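You operate a simulated robot arm through the tools that you are given. There is no shell and no other tool. Be economical: measure what you need, move in short steps, check, and stop when the job is done.

You run a simulated robot arm. Do the job below in one go: nothing can be reset, and whatever is moved stays where it is left.

Task
Take the small follower on the top of the long table between tanks y54 and y57 and put it away on the shelf under the draining rack. Then take the tiny follower and put it in the steel bucket. Then put the purple cup in the inside of the steel sink. Keep to this order. Set down upright: purple cup.

Only the result counts: the job must be done as asked and must still hold three seconds after the hand-in. Knocking over, shifting, dropping, spilling or breaking anything else fails it.

Robot
A 5-joint arm with a three-finger gripper on a trunk, on a base that drives. Base frame: it is fixed to the floor where the robot stands at the start and does not move with it; the origin is under the middle of the robot, x ahead of it, y to its left, z up; the surface under the hand at the start is at about z = 80. Readings come in cm, rad, newtons and seconds.
With the tool pointing down near the work surface it reaches from about 30 to 66 cm from the robot's upright axis, wherever it stands. Its first joint turns from -2.897 to 2.897 rad. Places, roughly: inside of the steel sink [-70, -820, 60]; purple cup [25, -625, 75]; shelf under the draining rack [-10, -820, 30]; steel bucket [-450, -150, 50]; tiny follower [25, -300, 100]. The tool tilts only in the upright plane through the base axis and itself; it spins freely about its own axis. Payload 1.37 kg.
The tool frame sits at the grasp point between the pads (the TCP): z along the fingers, y along the line on which they close. The tips reach 1.6 cm beyond it. Largest opening 10.1 cm; the body of the gripper starts 8.2 cm behind the TCP.
Orientation is that of the tool frame in the base frame, as [roll, pitch, yaw] about the fixed x, y, z axes, in that order (R = Rz(yaw) Ry(pitch) Rx(roll)). With the fingers straight down and closing along the base's y, the tool's x points along the base's -x, its y along +y and its z along -z.

Tools
- The arm moves only by the tool nudge_tool. Its argument "deltas" is one flat list of numbers, 7 for each row, row after row: the finger opening in mm, from 0 to 101, then the shift along the tool's x, y, z in mm, then the turn, a rotation vector about the tool's x, y, z in rad. In form: [hand, tx, ty, tz, rx, ry, rz, hand, tx, ty, tz, rx, ry, rz, ...]. A call has 1 to 10 rows; each row shifts and turns the commanded pose from where the row before left it, along the tool's axes as they then stand. Rows are played at 5 a second. More than 5 cm and 0.15 rad between two rows, or a gripper value outside its range, and nothing of the call is played. Where a pose cannot be reached the arm comes as near as it can. A force on the tool above 40 N (or 10 N above the force at the start of the call, whichever is more), or a blocked arm, ends the call early, and 0.2 s more pass. The fingers move at their own pace (about 4.5 cm/s each) and stop on an object; they squeeze with about 25 N. The grip force told is the motor's: it shows also when the fingers shut on nothing. Time passes only in rows, and 0.2 s behind the last, so rows that do not move let the fingers close. It gives the time, the measured TCP pose, the force on the tool (base axes), the opening and the grip force at its end, in the units of the frame above (readings bear some noise), with the torque about the TCP (base axes, N m) and any sound that the robot's microphone picked up.
- Cameras (640 x 400 px; columns grow to the right, rows downward): "scene" is now at [1.27, 14.54, 148.48]; the picture's right is [-0.37, -0.93, 0.00], its down [-0.66, 0.26, -0.70] and it looks along [0.65, -0.26, -0.71] (base axes); focal length 248 px, centre (320, 200). "wrist" rides on the gripper at [7.2, 2, -10.4] in the tool frame; the picture's right is [-0.26, 0.96, 0.00], its down [-0.76, -0.21, -0.62] and it looks along [-0.60, -0.16, 0.78] (tool axes); focal length 265 px, centre (320, 200). There is no depth. A picture from a camera that has moved, and an enlarged one, comes with that camera's place and axes in the base frame and with its lens.
- snapshot(camera): a new picture of that camera. It takes no simulated time.
- raise_lower(by): slides the trunk up (or, below 0, down) by that many cm; the arm and the scene camera ride with it, the base frame stays. It gives what a move gives, with no picture.
- drive_base(legs): drives the robot by 1 to 6 legs, each [ahead, left, turn to the left] in cm, cm and rad, along the robot's own axes; the way and the turn of a leg run together, so that a leg with both is an arc; at most 150 cm and 3.142 rad a leg. The arm and the cameras ride along, it lands a little off, and it stops where it bumps. It gives what a move gives.
- pan_tilt(pan, tilt): turns the head with the scene camera to pan (to the left, within 2.705 rad either way) and tilt (down, from -0.506 to 1.204), counted from straight ahead of the robot. It gives what a move gives.
- inspect(camera, box): a new picture of the part [left, top, right, bottom] of that camera's present view, enlarged. It takes no simulated time.
- job_done(): hands the job in; it is judged then, once.

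Go step by step. Nothing tells you exact positions but the pictures and the camera data: compare them with the known pose of the tool, close in by small moves and look again before you grip or let go. The budget is 165 turns and 108 pictures, counting those below and the enlarged ones. Unless the task says otherwise, let go and move clear before handing in, and close with one line.

The tools are called after "Request:" by a JSON object that holds its "name" and its "arguments". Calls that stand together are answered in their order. nudge_tool: Moves the arm, as the interface text tells. Its arguments: {"type":"object","properties":{"deltas":{"type":"array","items":{"type":"number"}}},"required":["deltas"]} The other tools are called the same way: raise_lower (by) slides the trunk up or down; drive_base (legs) drives the base; pan_tilt (pan, tilt) turns the head that bears the scene camera; snapshot (camera) takes a picture; inspect (camera, box) takes an enlarged picture of a part of a camera's view; job_done () hands the job in.

At the start:

```text
t: 0.0
tcp_pos: [46.47, -3.46, 105.76]
tcp_rot: [-3.141, 0.0, -3.141]
wrist_force: [0.0, -0.9, 0.4]
moment: [-0.03, 0.0, -0.01]
grip_width: 10.06
grip_force: 0.1
trunk travel left (down, up): [-42.5, 16.5]
robot x, y, heading: [-0.01, -0.3, -0.002]
head pan, tilt: [-0.379, 0.794]
```

scene: 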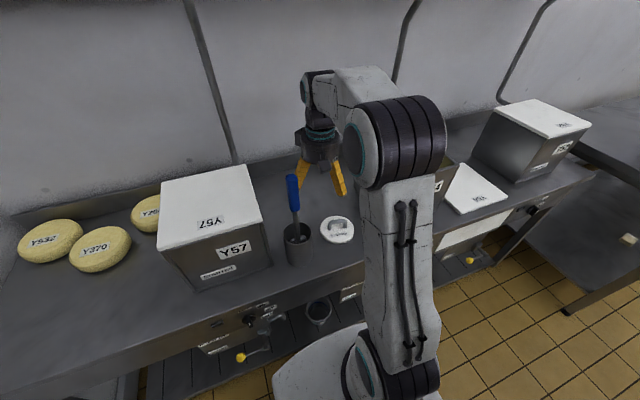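
wrist: 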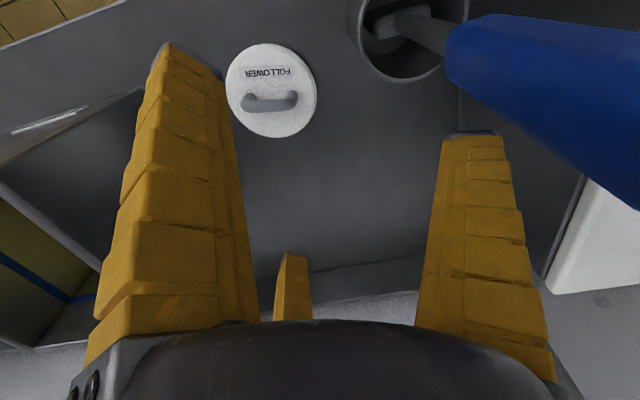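

The follower with a handle lies at about (47, -10, 81), between tank Y57 and the next one. I'll look closer before gripping it.

Request:
{"name": "inspect", "arguments": {"camera": "wrist", "box": [200, 20, 360, 150]}}

Request:
{"name": "inspect", "arguments": {"camera": "scene", "box": [260, 130, 640, 367]}}

```text
3.08 times, centred on (280, 85) of wrist
camera zoom: at [39.39, -1.46, 116.22], right [0.26, 0.96, 0.0], down [0.76, -0.21, 0.62], along [0.6, -0.16, -0.78], focal length 817 px, centre (443, 554)
```

zoom: 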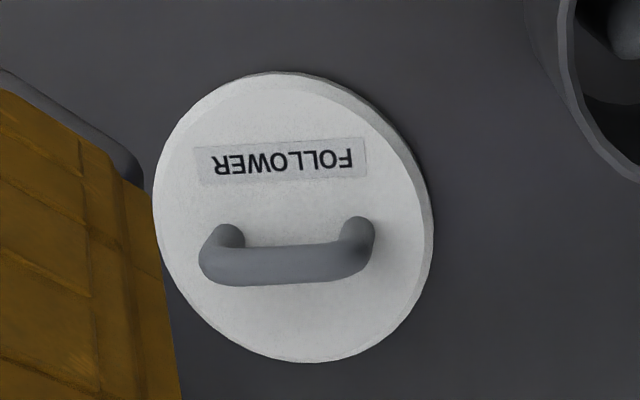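

```text
1.68 times, centred on (450, 248) of scene
camera zoom: at [1.27, 14.54, 148.48], right [-0.37, -0.93, 0.0], down [-0.66, 0.26, -0.7], along [0.65, -0.26, -0.71], focal length 417 px, centre (101, 118)
```

zoom: 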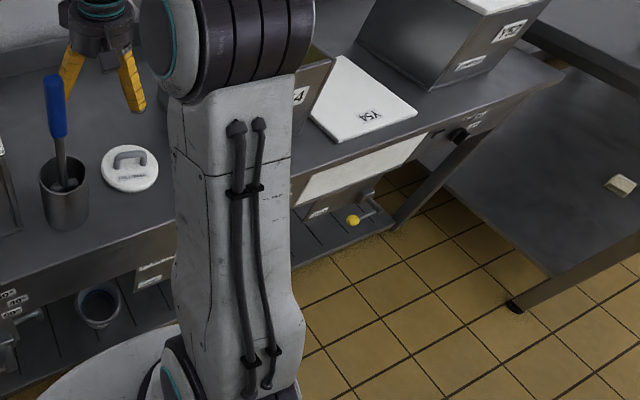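

Handle bar centre is about (48, -10), bar running ~11° off the y axis. I'll move over it and spin the tool so the fingers close across the bar.

Request:
{"name": "nudge_tool", "arguments": {"deltas": [100, -8, -33, 0, 0, 0, 0, 100, -7, -32, 0, 0, 0, 0, 100, 0, 0, 0, 0, 0, -0.1375, 100, 0, 0, 0, 0, 0, -0.1375, 100, 0, 0, 0, 0, 0, -0.1375, 100, 0, 0, 0, 0, 0, -0.1375, 100, 0, 0, 0, 0, 0, -0.1375, 100, 0, 0, 0, 0, 0, -0.1375, 100, 0, 0, 0, 0, 0, -0.1375, 100, 0, 0, 0, 0, 0, -0.1375]}}

Request:
{"name": "nudge_tool", "arguments": {"deltas": [100, 0, 0, 0, 0, 0, -0.1375, 100, 0, 0, 0, 0, 0, -0.1375, 100, 0, 0, 40, 0, 0, 0, 100, 0, 0, 40, 0, 0, 0]}}

Request:
{"name": "snapshot", "arguments": {"camera": "wrist"}}

Request:
{"name": "snapshot", "arguments": {"camera": "scene"}}

```text
t: 2.2
tcp_pos: [48.1, -9.82, 105.64]
tcp_rot: [3.141, 0.0, -2.04]
wrist_force: [-0.7, 0.3, -0.2]
moment: [0.02, 0.0, -0.01]
grip_width: 9.99
grip_force: 0.2
trunk travel left (down, up): [-42.5, 16.5]
robot x, y, heading: [-0.06, -0.22, 0.002]
head pan, tilt: [-0.379, 0.794]
```

```text
t: 3.2
tcp_pos: [47.98, -10.11, 97.82]
tcp_rot: [3.141, 0.0, -1.765]
wrist_force: [0.4, -0.9, -1.0]
moment: [0.02, -0.02, 0.02]
grip_width: 9.98
grip_force: 0.0
trunk travel left (down, up): [-42.5, 16.5]
robot x, y, heading: [-0.2, -0.04, 0.003]
head pan, tilt: [-0.379, 0.794]
```

```text
103 pictures are left
camera wrist: at [44.77, -16.8, 108.19], right [-0.9, 0.45, 0.0], down [0.35, 0.7, 0.62], along [0.28, 0.56, -0.78], focal length 265 px, centre (320, 200)
```

wrist: 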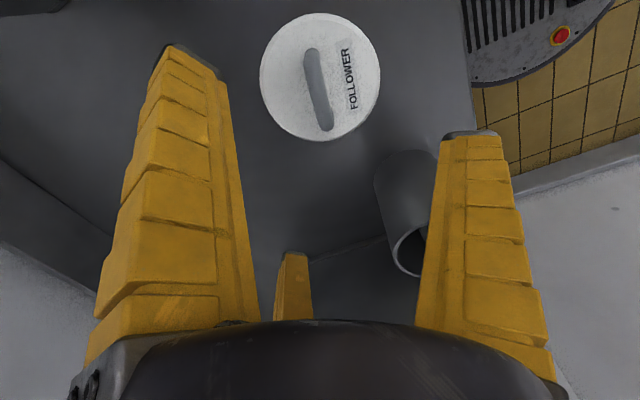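

```text
102 pictures are left
camera scene: at [1.31, 14.53, 148.49], right [-0.37, -0.93, 0.0], down [-0.66, 0.26, -0.7], along [0.65, -0.26, -0.71], focal length 248 px, centre (320, 200)
```

scene: 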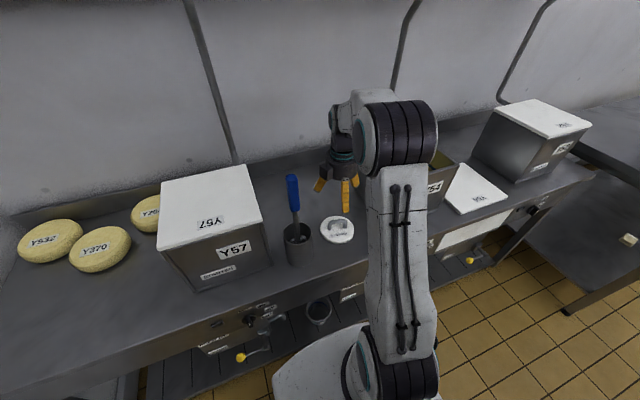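

The handle checks out at about (48, -10.4), aligned with the fingers. Descending in two stages.

Request:
{"name": "nudge_tool", "arguments": {"deltas": [70, 3, 0, 45, 0, 0, 0, 70, 0, 0, 45, 0, 0, 0, 70, 0, 0, 0, 0, 0, 0]}}

Request:
{"name": "snapshot", "arguments": {"camera": "wrist"}}

Request:
{"name": "inspect", "arguments": {"camera": "scene", "box": [280, 150, 400, 260]}}

```text
t: 4.0
tcp_pos: [47.89, -10.28, 88.62]
tcp_rot: [3.141, 0.0, -1.768]
wrist_force: [0.1, 0.7, 0.5]
moment: [-0.02, 0.0, 0.01]
grip_width: 7.29
grip_force: 1.9
trunk travel left (down, up): [-42.5, 16.5]
robot x, y, heading: [0.04, 0.23, 0.001]
head pan, tilt: [-0.379, 0.794]
```

```text
101 pictures are left
camera wrist: at [44.6, -17.03, 99.15], right [-0.89, 0.45, 0.0], down [0.35, 0.7, 0.62], along [0.28, 0.56, -0.78], focal length 265 px, centre (320, 200)
```

wrist: 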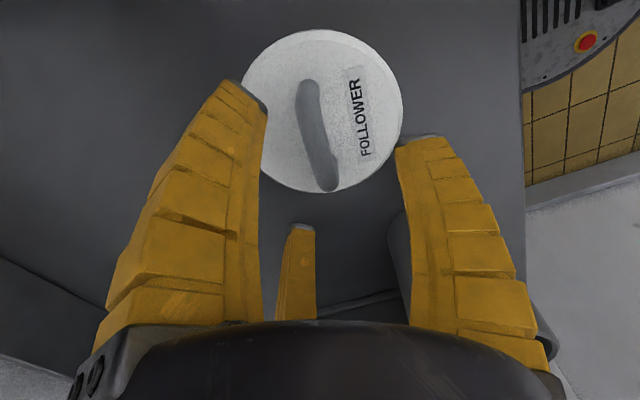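

```text
3.64 times, centred on (340, 205) of scene
camera zoom: at [1.27, 14.54, 148.48], right [-0.37, -0.93, 0.0], down [-0.66, 0.26, -0.7], along [0.65, -0.26, -0.71], focal length 901 px, centre (247, 182)
```

zoom: 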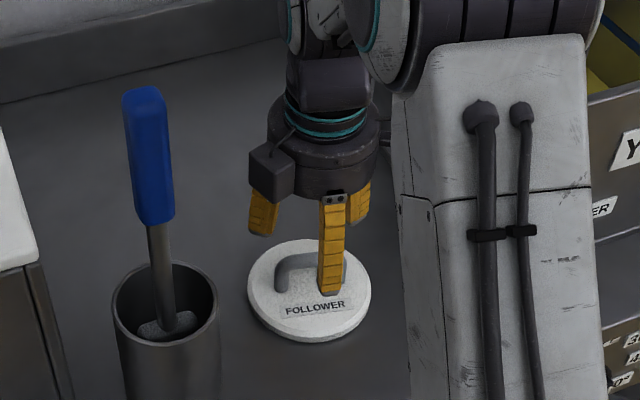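

The gripper actually shows three fingers at 120°, with one on the near side and two on the far side. I'll centre on the bar with a small offset to suit, go down to z≈84.2, then close.

Request:
{"name": "nudge_tool", "arguments": {"deltas": [100, 4, -5, 0, 0, 0, 0, 100, 0, 0, 0, 0, 0, 0, 100, 0, 0, 0, 0, 0, 0, 100, 0, 0, 22, 0, 0, 0, 100, 0, 0, 22, 0, 0, 0, 100, 0, 0, 0, 0, 0, 0]}}

Request:
{"name": "snapshot", "arguments": {"camera": "wrist"}}

Request:
{"name": "inspect", "arguments": {"camera": "scene", "box": [280, 150, 400, 260]}}

```text
t: 5.4
tcp_pos: [48.42, -10.88, 84.33]
tcp_rot: [-3.141, -0.002, -1.767]
wrist_force: [0.3, 0.5, 0.5]
moment: [0.03, -0.02, -0.01]
grip_width: 10.01
grip_force: 0.0
trunk travel left (down, up): [-42.5, 16.5]
robot x, y, heading: [-0.17, -0.03, -0.001]
head pan, tilt: [-0.379, 0.794]
```

```text
99 pictures are left
camera wrist: at [45.16, -17.46, 94.78], right [-0.89, 0.45, 0.0], down [0.35, 0.7, 0.62], along [0.28, 0.56, -0.78], focal length 265 px, centre (320, 200)
```

wrist: 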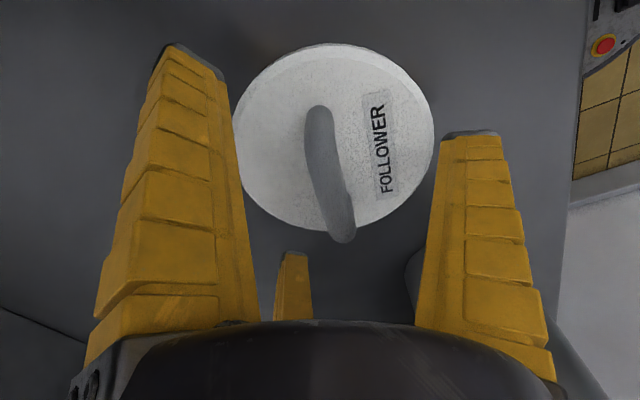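

```text
3.64 times, centred on (340, 205) of scene
camera zoom: at [1.28, 14.54, 148.48], right [-0.37, -0.93, 0.0], down [-0.66, 0.26, -0.7], along [0.65, -0.26, -0.71], focal length 901 px, centre (247, 182)
```

zoom: 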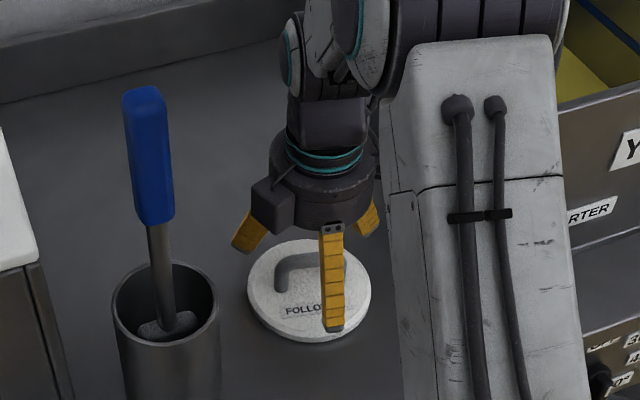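

The bar sits right between the fingers. Closing now.

Request:
{"name": "nudge_tool", "arguments": {"deltas": [0, 0, 0, 0, 0, 0, 0, 0, 0, 0, 0, 0, 0, 0, 0, 0, 0, 0, 0, 0, 0, 0, 0, 0, 0, 0, 0, 0, 0, 0, 0, 0, 0, 0, 0, 0, 0, 0, 0, 0, 0, 0]}}

Request:
{"name": "snapshot", "arguments": {"camera": "wrist"}}

```text
t: 6.8
tcp_pos: [48.49, -10.76, 84.26]
tcp_rot: [3.141, 0.0, -1.765]
wrist_force: [0.3, -0.5, -2.3]
moment: [-0.06, -0.03, 0.08]
grip_width: 1.4
grip_force: 23.2
trunk travel left (down, up): [-42.5, 16.5]
robot x, y, heading: [0.12, -0.19, -0.002]
head pan, tilt: [-0.379, 0.794]
```

```text
97 pictures are left
camera wrist: at [45.16, -17.46, 94.78], right [-0.89, 0.45, 0.0], down [0.35, 0.7, 0.62], along [0.28, 0.56, -0.78], focal length 265 px, centre (320, 200)
```

wrist: 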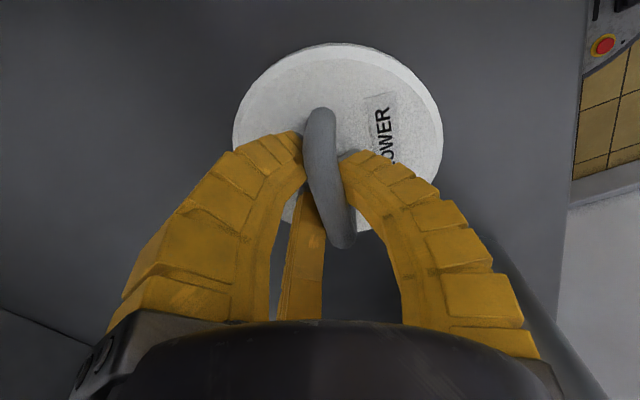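

It is gripped across the bar (width 1.4). Lifting well clear of the table.

Request:
{"name": "nudge_tool", "arguments": {"deltas": [0, 0, 0, -20, 0, 0, 0, 0, 0, 0, -40, 0, 0, 0, 0, 0, 0, -45, 0, 0, 0, 0, 0, 0, -45, 0, 0, 0, 0, 0, 0, -45, 0, 0, 0, 0, 0, 0, -45, 0, 0, 0, 0, 0, 0, 0, 0, 0, 0]}}

Request:
{"name": "snapshot", "arguments": {"camera": "wrist"}}

Request:
{"name": "pan_tilt", "arguments": {"pan": -1.3, "tilt": 0.5}}

Request:
{"name": "snapshot", "arguments": {"camera": "scene"}}

```text
t: 8.4
tcp_pos: [48.18, -10.62, 108.1]
tcp_rot: [3.141, 0.001, -1.766]
wrist_force: [0.0, 0.7, -1.2]
moment: [-0.01, -0.02, 0.01]
grip_width: 0.57
grip_force: 24.6
trunk travel left (down, up): [-42.5, 16.5]
robot x, y, heading: [0.02, 0.05, 0.0]
head pan, tilt: [-0.379, 0.794]
```

```text
96 pictures are left
camera wrist: at [44.9, -17.46, 118.73], right [-0.89, 0.45, 0.0], down [0.35, 0.7, 0.62], along [0.28, 0.56, -0.78], focal length 265 px, centre (320, 200)
```

wrist: 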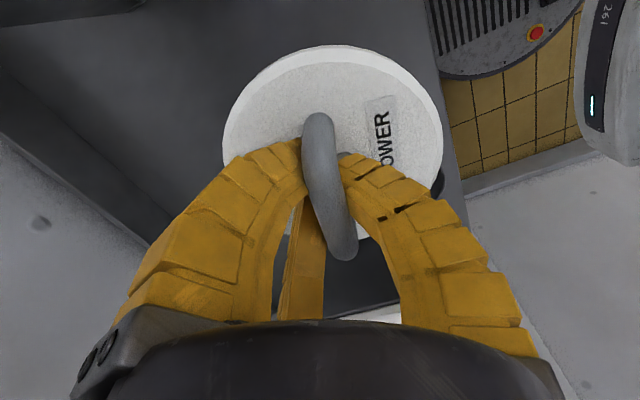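

```text
t: 9.6
tcp_pos: [48.25, -10.8, 108.13]
tcp_rot: [-3.141, 0.001, -1.767]
wrist_force: [1.2, -0.4, -1.4]
moment: [0.01, -0.02, -0.03]
grip_width: 0.6
grip_force: 24.8
trunk travel left (down, up): [-42.5, 16.5]
robot x, y, heading: [0.09, -0.08, 0.001]
head pan, tilt: [-1.3, 0.499]
```

```text
95 pictures are left
camera scene: at [-3.8, 8.76, 151.03], right [-0.96, -0.27, 0.0], down [-0.13, 0.46, -0.88], along [0.24, -0.85, -0.48], focal length 248 px, centre (320, 200)
```

scene: 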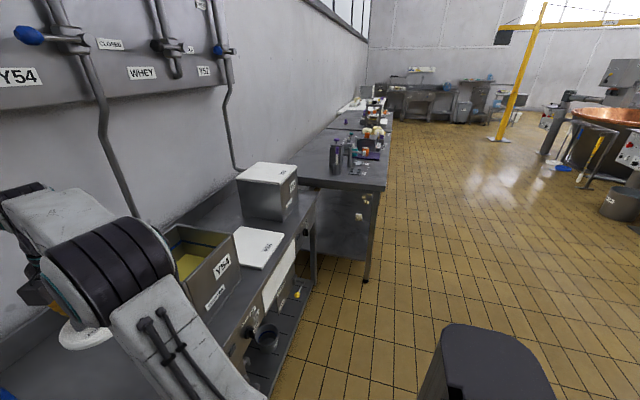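

The follower is held. The second table juts further out (edge near x≈0), so I need a lane further back; looking around for obstacles.

Request:
{"name": "pan_tilt", "arguments": {"pan": -2.0, "tilt": 0.5}}

Request:
{"name": "snapshot", "arguments": {"camera": "scene"}}

Request:
{"name": "pan_tilt", "arguments": {"pan": 2.3, "tilt": 0.5}}

Request:
{"name": "snapshot", "arguments": {"camera": "scene"}}

```text
t: 10.7
tcp_pos: [48.12, -10.71, 108.12]
tcp_rot: [3.141, 0.0, -1.766]
wrist_force: [-0.5, 0.6, -1.7]
moment: [0.0, 0.0, 0.02]
grip_width: 0.59
grip_force: 24.7
trunk travel left (down, up): [-42.5, 16.5]
robot x, y, heading: [-0.17, -0.07, 0.003]
head pan, tilt: [-2.0, 0.499]
```

```text
94 pictures are left
camera scene: at [-10.02, 9.25, 151.03], right [-0.91, 0.42, 0.0], down [0.2, 0.44, -0.88], along [-0.36, -0.8, -0.48], focal length 248 px, centre (320, 200)
```

scene: 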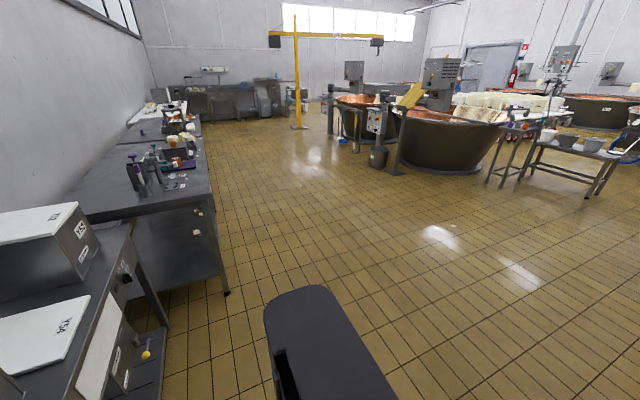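

```text
t: 14.2
tcp_pos: [48.15, -10.68, 108.2]
tcp_rot: [-3.14, -0.001, -1.765]
wrist_force: [-0.4, -0.9, -1.5]
moment: [-0.01, -0.03, 0.02]
grip_width: 0.63
grip_force: 24.2
trunk travel left (down, up): [-42.5, 16.5]
robot x, y, heading: [0.02, 0.3, -0.004]
head pan, tilt: [2.3, 0.499]
```

```text
93 pictures are left
camera scene: at [-12.3, 24.31, 151.03], right [0.75, 0.67, 0.0], down [0.32, -0.36, -0.88], along [-0.58, 0.65, -0.48], focal length 248 px, centre (320, 200)
```

scene: 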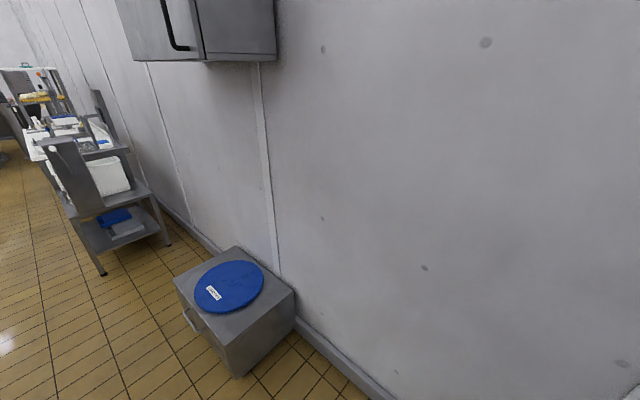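

The lane x≈-70 is clear along -y. I'll back up, turn right, and drive toward the sink end.

Request:
{"name": "pan_tilt", "arguments": {"pan": 0.0, "tilt": 0.5}}

Request:
{"name": "drive_base", "arguments": {"legs": [[-70, 0, 0], [0, 0, -1.571], [150, 0, 0], [150, 0, 0], [150, 0, 0], [100, 0, 0]]}}

Request:
{"name": "snapshot", "arguments": {"camera": "scene"}}

```text
t: 16.3
tcp_pos: [48.24, -10.64, 108.22]
tcp_rot: [3.14, 0.0, -1.768]
wrist_force: [-0.4, -0.3, -1.5]
moment: [-0.02, -0.01, 0.04]
grip_width: 0.6
grip_force: 24.6
trunk travel left (down, up): [-42.5, 16.5]
robot x, y, heading: [-0.09, -0.08, 0.002]
head pan, tilt: [0.0, 0.499]
```

```text
t: 49.8
tcp_pos: [-40.1, -598.09, 108.14]
tcp_rot: [-3.141, 0.0, 3.048]
wrist_force: [-0.4, 0.3, -1.2]
moment: [0.0, -0.01, 0.02]
grip_width: 0.59
grip_force: 24.8
trunk travel left (down, up): [-42.5, 16.5]
robot x, y, heading: [-34.8, -548.94, -1.468]
head pan, tilt: [0.0, 0.499]
```

```text
92 pictures are left
camera scene: at [-17.04, -550.37, 151.03], right [-0.99, -0.1, 0.0], down [-0.05, 0.48, -0.88], along [0.09, -0.87, -0.48], focal length 248 px, centre (320, 200)
```

scene: 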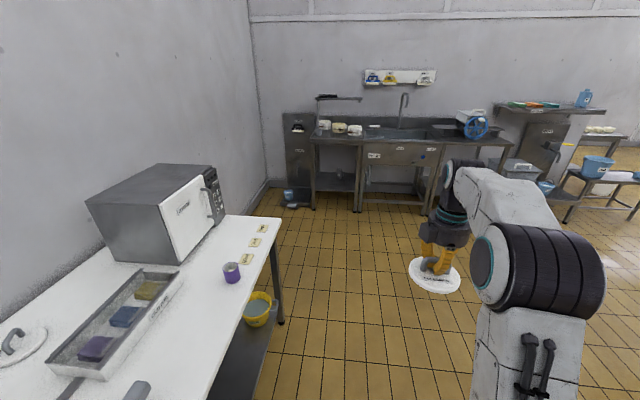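

I'm at (-35, -549) with the sink bench ahead. Zooming on the rack and shelf.

Request:
{"name": "inspect", "arguments": {"camera": "scene", "box": [270, 60, 530, 222]}}

Request:
{"name": "inspect", "arguments": {"camera": "scene", "box": [280, 85, 400, 225]}}

```text
2.46 times, centred on (400, 141) of scene
camera zoom: at [-17.04, -550.37, 151.03], right [-0.99, -0.1, 0.0], down [-0.05, 0.48, -0.88], along [0.09, -0.87, -0.48], focal length 610 px, centre (123, 345)
```

zoom: 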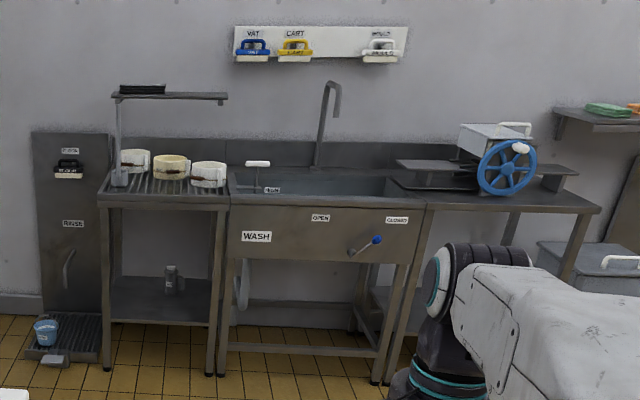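

```text
2.86 times, centred on (340, 155) of scene
camera zoom: at [-17.04, -550.37, 151.03], right [-0.99, -0.1, 0.0], down [-0.05, 0.48, -0.88], along [0.09, -0.87, -0.48], focal length 708 px, centre (263, 329)
```

zoom: 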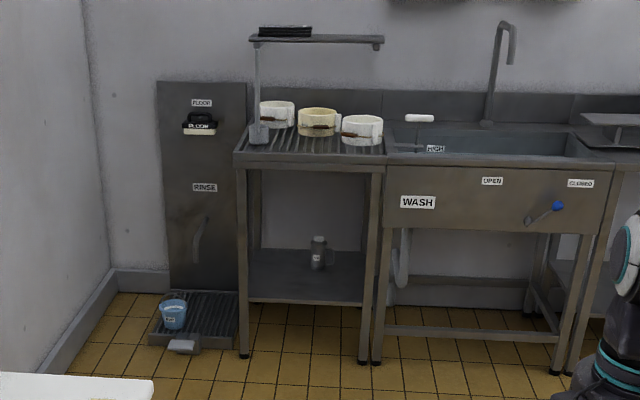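

The shelf spans about x -31..15, y -843..-793, with a jug near (-12, -825). I'll aim for its left part around (3, -806). First straight past the table, keeping clear of it.

Request:
{"name": "drive_base", "arguments": {"legs": [[0, 0, -0.103], [150, 0, 0]]}}

```text
t: 57.8
tcp_pos: [-41.68, -747.65, 108.18]
tcp_rot: [3.142, 0.0, 2.974]
wrist_force: [0.8, 0.0, -1.8]
moment: [0.0, 0.02, 0.02]
grip_width: 0.61
grip_force: 24.9
trunk travel left (down, up): [-42.5, 16.5]
robot x, y, heading: [-32.38, -699.35, -1.545]
head pan, tilt: [0.0, 0.499]
```

Request:
{"name": "drive_base", "arguments": {"legs": [[0, 31, 0], [0, 0, 0.185], [20, 0, 0]]}}

Request:
{"name": "pan_tilt", "arguments": {"pan": -0.2, "tilt": 0.9}}

Request:
{"name": "snapshot", "arguments": {"camera": "scene"}}

```text
t: 61.8
tcp_pos: [2.49, -767.21, 108.07]
tcp_rot: [3.14, 0.001, -3.128]
wrist_force: [0.3, -0.3, -2.0]
moment: [0.01, 0.01, 0.04]
grip_width: 0.59
grip_force: 24.9
trunk travel left (down, up): [-42.5, 16.5]
robot x, y, heading: [2.92, -717.5, -1.36]
head pan, tilt: [0.0, 0.499]
```

```text
t: 62.6
tcp_pos: [2.36, -767.2, 108.31]
tcp_rot: [3.141, -0.001, -3.128]
wrist_force: [0.5, 0.0, -1.3]
moment: [0.01, -0.01, -0.01]
grip_width: 0.62
grip_force: 25.0
trunk travel left (down, up): [-42.5, 16.5]
robot x, y, heading: [2.71, -717.71, -1.359]
head pan, tilt: [-0.201, 0.901]
```

```text
89 pictures are left
camera scene: at [18.59, -715.85, 147.65], right [-1.0, -0.01, 0.0], down [-0.01, 0.78, -0.62], along [0.01, -0.62, -0.78], focal length 248 px, centre (320, 200)
```

scene: 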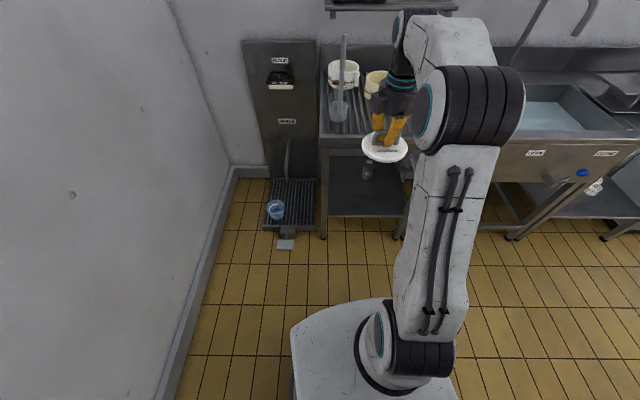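

Clear view: shelf front edge at y≈-797. Lowering the trunk, then the arm, in front of the rack.

Request:
{"name": "raise_lower", "arguments": {"by": -42}}

Request:
{"name": "nudge_tool", "arguments": {"deltas": [0, 0, 0, 45, 0, 0, 0, 0, 0, 0, 45, 0, 0, 0, 0, 0, 0, 45, 0, 0, 0, 0, 0, 0, 45, 0, 0, 0, 0, 0, 0, 45, 0, 0, 0, 0, 0, 0, 30, 0, 0, 0, 0, 0, 0, 0, 0, 0, 0]}}

Request:
{"name": "pan_tilt", "arguments": {"pan": -0.2, "tilt": 0.6}}

Request:
{"name": "snapshot", "arguments": {"camera": "scene"}}

Request:
{"name": "snapshot", "arguments": {"camera": "wrist"}}

```text
refused: -42 is not a number from -40 to 40
```

```text
t: 64.2
tcp_pos: [2.33, -766.95, 82.77]
tcp_rot: [-3.141, 0.0, -3.13]
wrist_force: [-0.7, 0.2, -1.6]
moment: [-0.03, 0.01, 0.03]
grip_width: 0.59
grip_force: 25.7
trunk travel left (down, up): [-42.5, 16.5]
robot x, y, heading: [2.75, -717.99, -1.356]
head pan, tilt: [-0.201, 0.901]
```

```text
t: 65.0
tcp_pos: [2.29, -767.01, 82.88]
tcp_rot: [-3.14, 0.0, -3.128]
wrist_force: [0.3, -0.2, -2.4]
moment: [-0.03, -0.04, -0.02]
grip_width: 0.55
grip_force: 24.5
trunk travel left (down, up): [-42.5, 16.5]
robot x, y, heading: [2.74, -717.56, -1.36]
head pan, tilt: [-0.201, 0.6]
```

```text
88 pictures are left
camera scene: at [18.6, -717.14, 150.12], right [-1.0, -0.01, 0.0], down [0.0, 0.57, -0.82], along [0.01, -0.82, -0.57], focal length 248 px, centre (320, 200)
```

scene: 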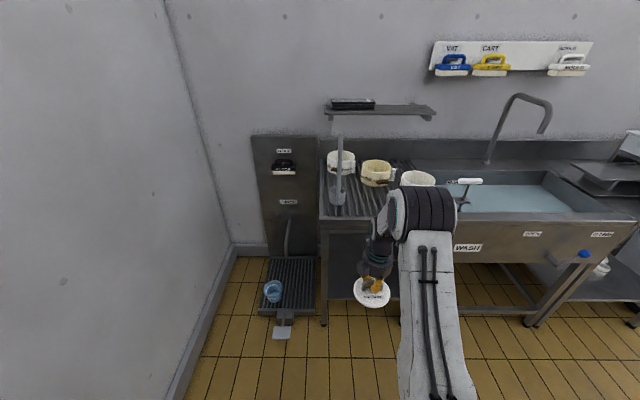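

```text
87 pictures are left
camera wrist: at [-4.86, -765.24, 93.3], right [0.25, 0.97, 0.0], down [0.76, -0.2, 0.62], along [0.6, -0.16, -0.78], focal length 265 px, centre (320, 200)
```

wrist: 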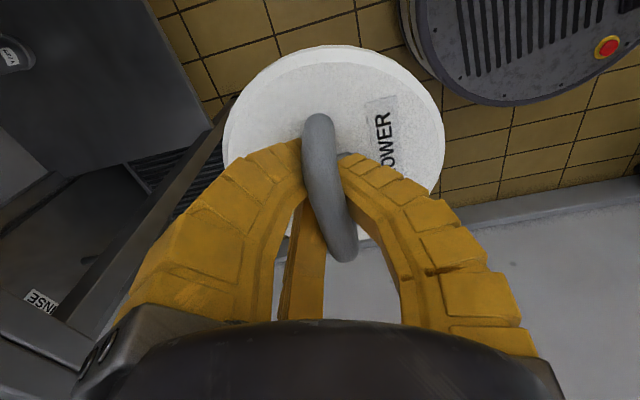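

Request:
{"name": "raise_lower", "arguments": {"by": -40}}

Request:
{"name": "snapshot", "arguments": {"camera": "scene"}}

Request:
{"name": "snapshot", "arguments": {"camera": "wrist"}}

```text
t: 68.9
tcp_pos: [2.34, -767.02, 42.77]
tcp_rot: [3.141, 0.0, -3.128]
wrist_force: [0.5, -0.4, -0.9]
moment: [0.01, 0.0, 0.01]
grip_width: 0.6
grip_force: 25.0
trunk travel left (down, up): [-2.5, 56.5]
robot x, y, heading: [2.98, -717.66, -1.361]
head pan, tilt: [-0.201, 0.6]
```

```text
86 pictures are left
camera scene: at [18.6, -717.14, 110.13], right [-1.0, -0.01, 0.0], down [0.0, 0.56, -0.83], along [0.01, -0.82, -0.56], focal length 248 px, centre (320, 200)
```

scene: 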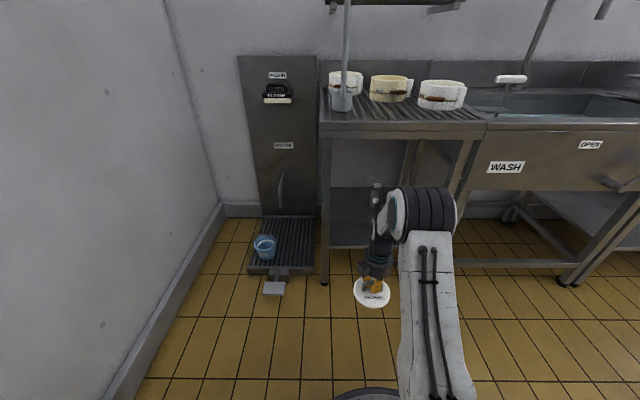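

```text
85 pictures are left
camera wrist: at [-4.86, -765.23, 53.3], right [0.25, 0.97, 0.0], down [0.76, -0.2, 0.62], along [0.6, -0.16, -0.78], focal length 265 px, centre (320, 200)
```

wrist: 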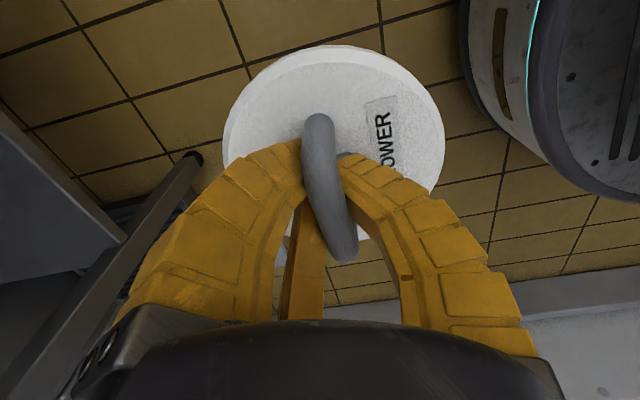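

The elbow drum sits high (z≈80), close to the rack's underside, so I'll extend the arm and drop lower before entering, then check elbow height.

Request:
{"name": "raise_lower", "arguments": {"by": -2.4}}

Request:
{"name": "nudge_tool", "arguments": {"deltas": [0, 0, -40, 0, 0, 0, 0, 0, 0, -40, 0, 0, 0, 0, 0, 0, -35, 0, 0, 0, 0, 0, 0, -30, 8, 0, 0, 0, 0, 0, 0, 0, 0, 0, 0]}}

Request:
{"name": "snapshot", "arguments": {"camera": "scene"}}

Request:
{"name": "snapshot", "arguments": {"camera": "wrist"}}

```text
t: 69.6
tcp_pos: [2.23, -767.06, 40.36]
tcp_rot: [3.141, 0.0, -3.129]
wrist_force: [-0.2, 0.2, -1.2]
moment: [-0.03, 0.0, 0.01]
grip_width: 0.59
grip_force: 25.2
trunk travel left (down, up): [-0.1, 58.9]
robot x, y, heading: [2.87, -718.03, -1.36]
head pan, tilt: [-0.201, 0.6]
```

```text
t: 70.8
tcp_pos: [2.67, -781.79, 39.56]
tcp_rot: [3.14, 0.001, -3.127]
wrist_force: [-0.2, -0.6, -1.8]
moment: [0.04, 0.02, 0.0]
grip_width: 0.62
grip_force: 25.3
trunk travel left (down, up): [-0.1, 58.9]
robot x, y, heading: [2.65, -717.63, -1.364]
head pan, tilt: [-0.201, 0.6]
```

```text
84 pictures are left
camera scene: at [18.6, -717.14, 107.72], right [-1.0, -0.01, 0.0], down [0.0, 0.57, -0.82], along [0.01, -0.82, -0.57], focal length 248 px, centre (320, 200)
```

scene: 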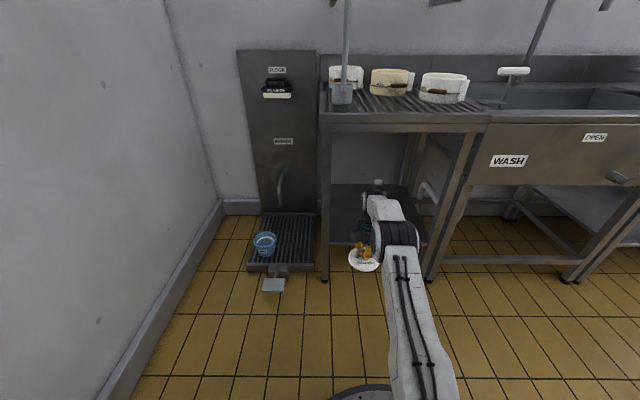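

```text
83 pictures are left
camera wrist: at [-4.54, -779.92, 49.96], right [0.25, 0.97, 0.0], down [0.76, -0.2, 0.62], along [0.6, -0.15, -0.78], focal length 265 px, centre (320, 200)
```

wrist: 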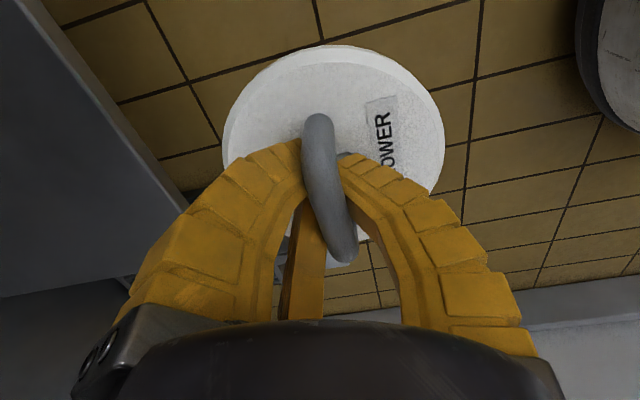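

The elbow is now at z≈58, well under the rack (79). Driving the disc in over the shelf.

Request:
{"name": "drive_base", "arguments": {"legs": [[16, -3.1, 0]]}}

Request:
{"name": "inspect", "arguments": {"camera": "scene", "box": [280, 60, 520, 340]}}

Request:
{"name": "snapshot", "arguments": {"camera": "wrist"}}

```text
t: 72.2
tcp_pos: [2.95, -798.09, 39.43]
tcp_rot: [3.14, 0.001, -3.127]
wrist_force: [0.0, 0.0, -1.0]
moment: [-0.04, 0.02, 0.01]
grip_width: 0.6
grip_force: 24.7
trunk travel left (down, up): [-0.1, 58.9]
robot x, y, heading: [3.17, -734.24, -1.361]
head pan, tilt: [-0.201, 0.6]
```

```text
1.43 times, centred on (400, 200) of scene
camera zoom: at [18.88, -733.42, 107.72], right [-1.0, -0.01, 0.0], down [0.0, 0.56, -0.82], along [0.01, -0.82, -0.57], focal length 354 px, centre (206, 200)
```

zoom: 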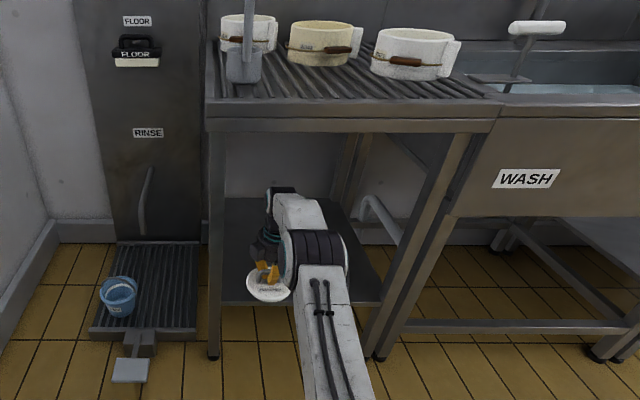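

```text
81 pictures are left
camera wrist: at [-4.27, -796.21, 49.98], right [0.25, 0.97, 0.0], down [0.76, -0.2, 0.62], along [0.6, -0.16, -0.78], focal length 265 px, centre (320, 200)
```

wrist: 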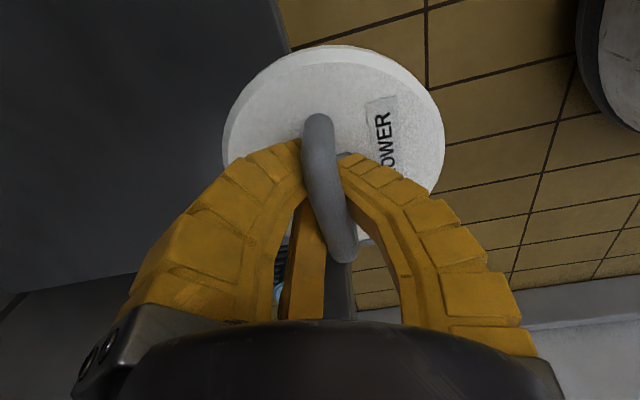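

Request:
{"name": "drive_base", "arguments": {"legs": [[10.8, -2.3, 0]]}}

Request:
{"name": "inspect", "arguments": {"camera": "scene", "box": [280, 60, 520, 340]}}

Request:
{"name": "snapshot", "arguments": {"camera": "wrist"}}

```text
t: 73.4
tcp_pos: [3.03, -808.79, 39.58]
tcp_rot: [-3.14, 0.001, -3.129]
wrist_force: [-0.6, -0.1, -2.7]
moment: [0.03, 0.0, -0.01]
grip_width: 0.6
grip_force: 24.9
trunk travel left (down, up): [-0.1, 58.9]
robot x, y, heading: [3.55, -745.01, -1.361]
head pan, tilt: [-0.201, 0.6]
```

```text
1.43 times, centred on (400, 200) of scene
camera zoom: at [18.85, -744.26, 107.72], right [-1.0, -0.01, 0.0], down [-0.01, 0.56, -0.83], along [0.01, -0.82, -0.57], focal length 354 px, centre (206, 200)
```

zoom: 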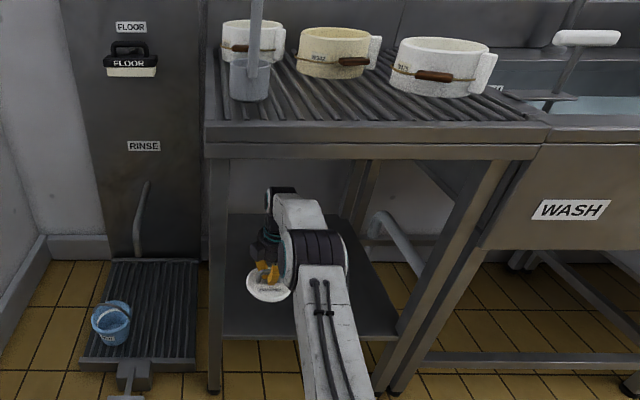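

```text
79 pictures are left
camera wrist: at [-4.23, -807.07, 49.98], right [0.25, 0.97, 0.0], down [0.76, -0.2, 0.62], along [0.6, -0.16, -0.78], focal length 265 px, centre (320, 200)
```

wrist: 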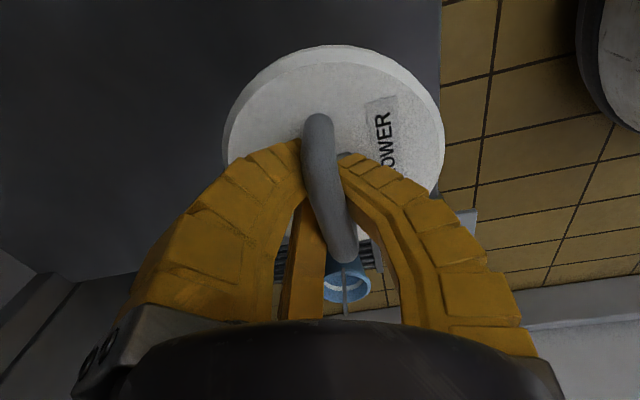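

Shelf edge is at about y=-800 and the disc edge at -802; going 3 cm further, then lowering gently until contact.

Request:
{"name": "drive_base", "arguments": {"legs": [[3.2, -0.7, 0]]}}

Request:
{"name": "nudge_tool", "arguments": {"deltas": [0, 0, 0, 10, 0, 0, 0, 0, 0, 0, 10, 0, 0, 0, 0, 0, 0, 10, 0, 0, 0, 0, 0, 0, 5, 0, 0, 0]}}

Request:
{"name": "inspect", "arguments": {"camera": "scene", "box": [300, 180, 440, 320]}}

```text
t: 74.2
tcp_pos: [2.95, -812.18, 39.63]
tcp_rot: [3.141, 0.0, -3.129]
wrist_force: [-0.2, 1.6, -1.4]
moment: [-0.02, -0.02, 0.03]
grip_width: 0.6
grip_force: 25.4
trunk travel left (down, up): [-0.1, 58.9]
robot x, y, heading: [3.2, -748.39, -1.362]
head pan, tilt: [-0.201, 0.6]
```

```text
t: 75.2
tcp_pos: [2.81, -812.19, 35.95]
tcp_rot: [3.141, 0.0, -3.129]
wrist_force: [0.1, -0.4, -0.6]
moment: [0.0, -0.01, -0.02]
grip_width: 0.59
grip_force: 24.7
trunk travel left (down, up): [-0.1, 58.9]
robot x, y, heading: [3.11, -748.27, -1.363]
head pan, tilt: [-0.201, 0.6]
```

```text
2.86 times, centred on (370, 250) of scene
camera zoom: at [18.84, -747.58, 107.72], right [-1.0, -0.01, 0.0], down [-0.01, 0.56, -0.83], along [0.01, -0.82, -0.57], focal length 708 px, centre (177, 57)
```

zoom: 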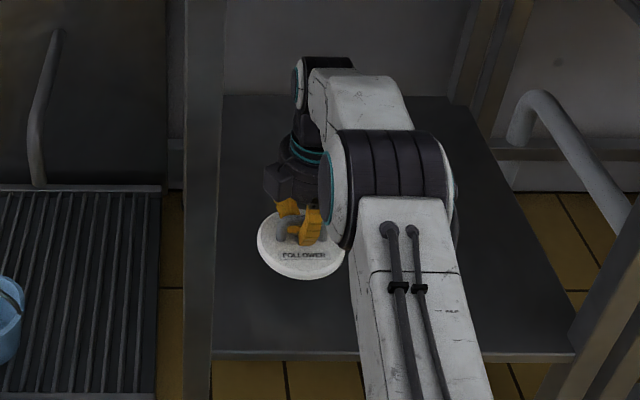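

Request:
{"name": "nudge_tool", "arguments": {"deltas": [0, 0, 0, 4, 0, 0, 0, 0, 0, 0, 4, 0, 0, 0, 0, 0, 0, 3, 0, 0, 0]}}

Request:
{"name": "inspect", "arguments": {"camera": "scene", "box": [300, 180, 440, 320]}}

```text
t: 76.0
tcp_pos: [2.92, -812.18, 34.84]
tcp_rot: [3.14, 0.001, -3.128]
wrist_force: [0.5, 0.5, -1.7]
moment: [0.0, 0.01, -0.02]
grip_width: 0.6
grip_force: 25.1
trunk travel left (down, up): [-0.1, 58.9]
robot x, y, heading: [3.03, -748.22, -1.357]
head pan, tilt: [-0.201, 0.6]
```

```text
2.86 times, centred on (370, 250) of scene
camera zoom: at [18.84, -747.58, 107.72], right [-1.0, -0.01, 0.0], down [-0.01, 0.56, -0.82], along [0.01, -0.82, -0.57], focal length 708 px, centre (177, 57)
```

zoom: 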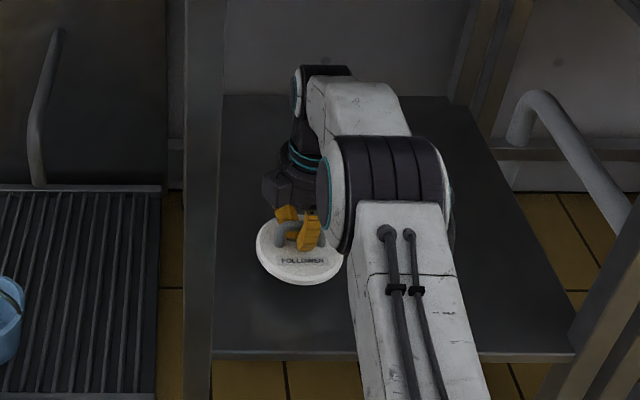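

Request:
{"name": "nudge_tool", "arguments": {"deltas": [0, 0, 0, 4, 0, 0, 0, 0, 0, 0, 0, 0, 0, 0]}}

Request:
{"name": "nudge_tool", "arguments": {"deltas": [0, 0, 0, 4, 0, 0, 0, 0, 0, 0, 0, 0, 0, 0]}}

Request:
{"name": "nudge_tool", "arguments": {"deltas": [0, 0, 0, 4, 0, 0, 0, 0, 0, 0, 0, 0, 0, 0]}}

```text
t: 76.6
tcp_pos: [2.95, -812.2, 34.52]
tcp_rot: [3.141, 0.002, -3.128]
wrist_force: [0.5, -0.1, -2.0]
moment: [0.02, -0.01, -0.01]
grip_width: 0.62
grip_force: 24.7
trunk travel left (down, up): [-0.1, 58.9]
robot x, y, heading: [3.21, -748.31, -1.362]
head pan, tilt: [-0.201, 0.6]
```

```text
t: 77.2
tcp_pos: [3.01, -812.21, 34.09]
tcp_rot: [3.141, 0.001, -3.128]
wrist_force: [-0.1, 0.1, -0.9]
moment: [-0.03, 0.0, -0.04]
grip_width: 0.62
grip_force: 25.3
trunk travel left (down, up): [-0.1, 58.9]
robot x, y, heading: [2.73, -748.27, -1.359]
head pan, tilt: [-0.201, 0.6]
```

```text
t: 77.8
tcp_pos: [3.05, -812.22, 33.63]
tcp_rot: [-3.141, 0.0, -3.127]
wrist_force: [0.0, -1.0, -1.4]
moment: [0.0, 0.03, 0.0]
grip_width: 0.61
grip_force: 24.9
trunk travel left (down, up): [-0.1, 58.9]
robot x, y, heading: [2.89, -748.21, -1.364]
head pan, tilt: [-0.201, 0.6]
```

Request:
{"name": "nudge_tool", "arguments": {"deltas": [0, 0, 0, 3, 0, 0, 0, 0, 0, 0, 0, 0, 0, 0]}}

Request:
{"name": "nudge_tool", "arguments": {"deltas": [0, 0, 0, 3, 0, 0, 0, 0, 0, 0, 0, 0, 0, 0]}}

Request:
{"name": "nudge_tool", "arguments": {"deltas": [0, 0, 0, 3, 0, 0, 0, 0, 0, 0, 0, 0, 0, 0]}}

Request:
{"name": "inspect", "arguments": {"camera": "scene", "box": [300, 180, 440, 320]}}

```text
t: 78.4
tcp_pos: [3.07, -812.12, 33.36]
tcp_rot: [3.141, 0.001, -3.128]
wrist_force: [0.8, 0.0, -0.9]
moment: [-0.02, -0.01, -0.01]
grip_width: 0.61
grip_force: 25.0
trunk travel left (down, up): [-0.1, 58.9]
robot x, y, heading: [2.73, -748.3, -1.363]
head pan, tilt: [-0.201, 0.6]
```

```text
t: 79.0
tcp_pos: [3.03, -812.11, 33.03]
tcp_rot: [-3.141, 0.0, -3.127]
wrist_force: [-0.5, 0.8, -1.0]
moment: [0.01, 0.03, 0.02]
grip_width: 0.64
grip_force: 24.9
trunk travel left (down, up): [-0.1, 58.9]
robot x, y, heading: [3.07, -748.34, -1.358]
head pan, tilt: [-0.201, 0.6]
```

```text
t: 79.6
tcp_pos: [2.98, -812.22, 32.79]
tcp_rot: [3.141, 0.001, -3.128]
wrist_force: [-0.5, 0.1, -1.9]
moment: [0.0, -0.02, -0.01]
grip_width: 0.6
grip_force: 25.5
trunk travel left (down, up): [-0.1, 58.9]
robot x, y, heading: [3.16, -748.23, -1.362]
head pan, tilt: [-0.201, 0.6]
```

```text
2.86 times, centred on (370, 250) of scene
camera zoom: at [18.84, -747.58, 107.72], right [-1.0, -0.01, 0.0], down [-0.01, 0.57, -0.82], along [0.01, -0.82, -0.57], focal length 708 px, centre (177, 57)
```

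zoom: 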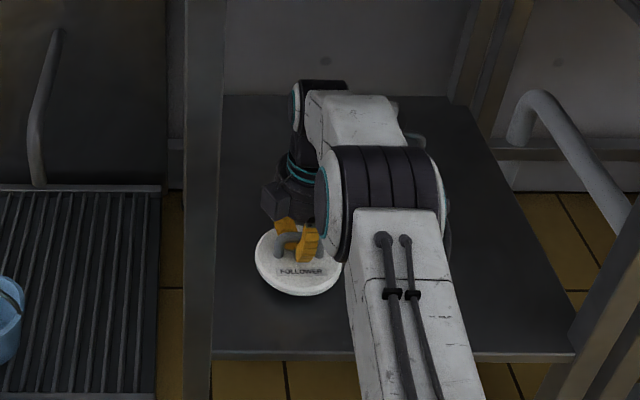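

Request:
{"name": "nudge_tool", "arguments": {"deltas": [0, 0, 0, 3, 0, 0, 0, 0, 0, 0, 0, 0, 0, 0]}}

Request:
{"name": "nudge_tool", "arguments": {"deltas": [0, 0, 0, 3, 0, 0, 0, 0, 0, 0, 0, 0, 0, 0]}}

Request:
{"name": "nudge_tool", "arguments": {"deltas": [0, 0, 0, 3, 0, 0, 0, 0, 0, 0, 0, 0, 0, 0]}}

Request:
{"name": "nudge_tool", "arguments": {"deltas": [0, 0, 0, 3, 0, 0, 0, 0, 0, 0, 0, 0, 0, 0]}}

```text
t: 80.2
tcp_pos: [2.9, -812.12, 32.5]
tcp_rot: [-3.14, 0.0, -3.129]
wrist_force: [-0.7, 0.0, -1.5]
moment: [0.02, -0.06, 0.01]
grip_width: 0.58
grip_force: 24.6
trunk travel left (down, up): [-0.1, 58.9]
robot x, y, heading: [2.83, -748.16, -1.367]
head pan, tilt: [-0.201, 0.6]
```

```text
t: 80.8
tcp_pos: [2.86, -812.18, 32.33]
tcp_rot: [3.141, 0.0, -3.129]
wrist_force: [0.2, -0.3, -0.6]
moment: [0.0, -0.02, 0.02]
grip_width: 0.6
grip_force: 25.0
trunk travel left (down, up): [-0.1, 58.9]
robot x, y, heading: [2.91, -748.38, -1.36]
head pan, tilt: [-0.201, 0.6]
```

```text
t: 81.4
tcp_pos: [2.96, -812.05, 31.95]
tcp_rot: [3.141, 0.001, -3.128]
wrist_force: [0.0, 0.8, -1.7]
moment: [0.02, 0.03, -0.01]
grip_width: 0.57
grip_force: 25.2
trunk travel left (down, up): [-0.1, 58.9]
robot x, y, heading: [2.85, -748.61, -1.362]
head pan, tilt: [-0.201, 0.6]
```

```text
t: 82.0
tcp_pos: [2.94, -812.17, 31.8]
tcp_rot: [-3.141, 0.0, -3.127]
wrist_force: [0.3, 0.1, -2.2]
moment: [-0.04, 0.0, 0.02]
grip_width: 0.62
grip_force: 25.6
trunk travel left (down, up): [-0.1, 58.9]
robot x, y, heading: [3.61, -748.32, -1.361]
head pan, tilt: [-0.201, 0.6]
```

Request:
{"name": "snapshot", "arguments": {"camera": "wrist"}}

Request:
{"name": "inspect", "arguments": {"camera": "scene", "box": [330, 210, 400, 270]}}

```text
75 pictures are left
camera wrist: at [-4.21, -810.35, 42.16], right [0.25, 0.97, 0.0], down [0.76, -0.2, 0.62], along [0.6, -0.15, -0.78], focal length 265 px, centre (320, 200)
```

wrist: 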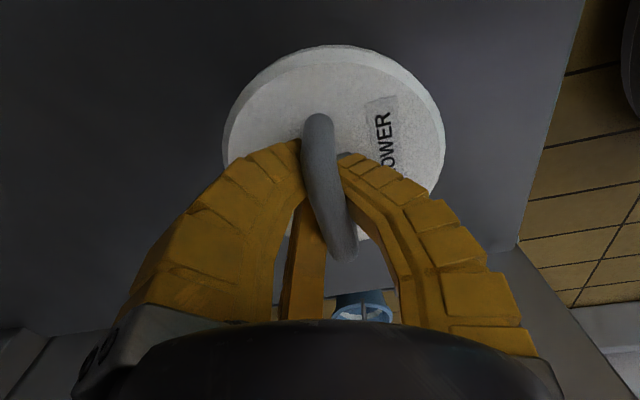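

```text
6.67 times, centred on (365, 240) of scene
camera zoom: at [18.84, -747.58, 107.72], right [-1.0, -0.01, 0.0], down [-0.01, 0.57, -0.82], along [0.01, -0.82, -0.57], focal length 1652 px, centre (20, -67)
```

zoom: 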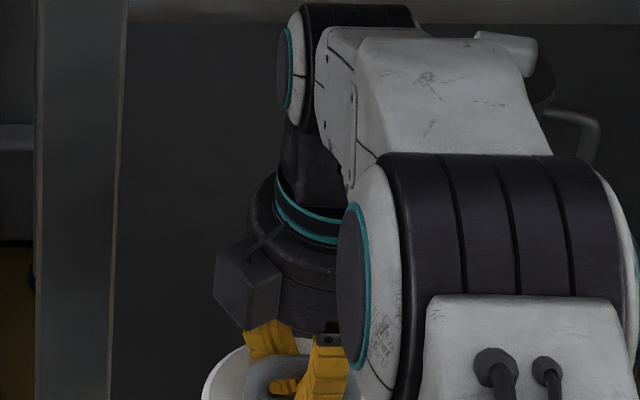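

The shelf surface triangulates to z≈27, so nearly there. Continuing in small steps.

Request:
{"name": "nudge_tool", "arguments": {"deltas": [0, 0, 0, 3, 0, 0, 0, 0, 0, 0, 0, 0, 0, 0]}}

Request:
{"name": "nudge_tool", "arguments": {"deltas": [0, 0, 0, 3, 0, 0, 0, 0, 0, 0, 0, 0, 0, 0]}}

Request:
{"name": "nudge_tool", "arguments": {"deltas": [0, 0, 0, 3, 0, 0, 0, 0, 0, 0, 0, 0, 0, 0]}}

```text
t: 82.6
tcp_pos: [2.86, -812.05, 31.33]
tcp_rot: [3.142, 0.0, -3.128]
wrist_force: [-0.3, -0.1, -1.2]
moment: [-0.04, 0.02, -0.04]
grip_width: 0.58
grip_force: 25.3
trunk travel left (down, up): [-0.1, 58.9]
robot x, y, heading: [2.88, -748.63, -1.358]
head pan, tilt: [-0.201, 0.6]
```

```text
t: 83.2
tcp_pos: [2.94, -812.12, 31.1]
tcp_rot: [-3.141, 0.0, -3.127]
wrist_force: [0.6, -0.1, -2.0]
moment: [0.0, -0.01, -0.02]
grip_width: 0.61
grip_force: 24.4
trunk travel left (down, up): [-0.1, 58.9]
robot x, y, heading: [2.69, -748.28, -1.361]
head pan, tilt: [-0.201, 0.6]
```

```text
t: 83.8
tcp_pos: [2.94, -812.14, 30.83]
tcp_rot: [-3.14, 0.0, -3.128]
wrist_force: [-0.1, 2.5, 7.2]
moment: [-0.09, -0.02, -0.03]
grip_width: 0.6
grip_force: 24.9
trunk travel left (down, up): [-0.1, 58.9]
robot x, y, heading: [3.19, -747.97, -1.362]
head pan, tilt: [-0.201, 0.6]
```

Contact at z≈30.8. Opening the fingers and rising slightly.

Request:
{"name": "nudge_tool", "arguments": {"deltas": [60, 0, 0, 0, 0, 0, 0, 100, 0, 0, 0, 0, 0, 0, 100, 0, 0, 0, 0, 0, 0, 100, 0, 0, 0, 0, 0, 0, 100, 0, 0, 0, 0, 0, 0, 100, 0, 0, -20, 0, 0, 0, 100, 0, 0, -20, 0, 0, 0, 100, 0, 0, -20, 0, 0, 0]}}

Request:
{"name": "snapshot", "arguments": {"camera": "wrist"}}

```text
t: 85.6
tcp_pos: [2.8, -812.19, 36.53]
tcp_rot: [3.139, -0.001, -3.13]
wrist_force: [0.6, -0.1, -0.4]
moment: [0.01, -0.03, 0.02]
grip_width: 10.0
grip_force: 0.1
trunk travel left (down, up): [-0.1, 58.9]
robot x, y, heading: [3.11, -748.51, -1.361]
head pan, tilt: [-0.201, 0.6]
```

```text
73 pictures are left
camera wrist: at [-4.41, -810.44, 47.06], right [0.25, 0.97, 0.0], down [0.76, -0.2, 0.62], along [0.6, -0.15, -0.78], focal length 265 px, centre (320, 200)
```

wrist: 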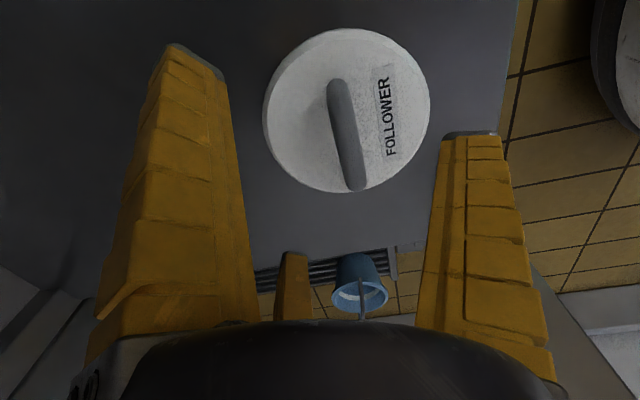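

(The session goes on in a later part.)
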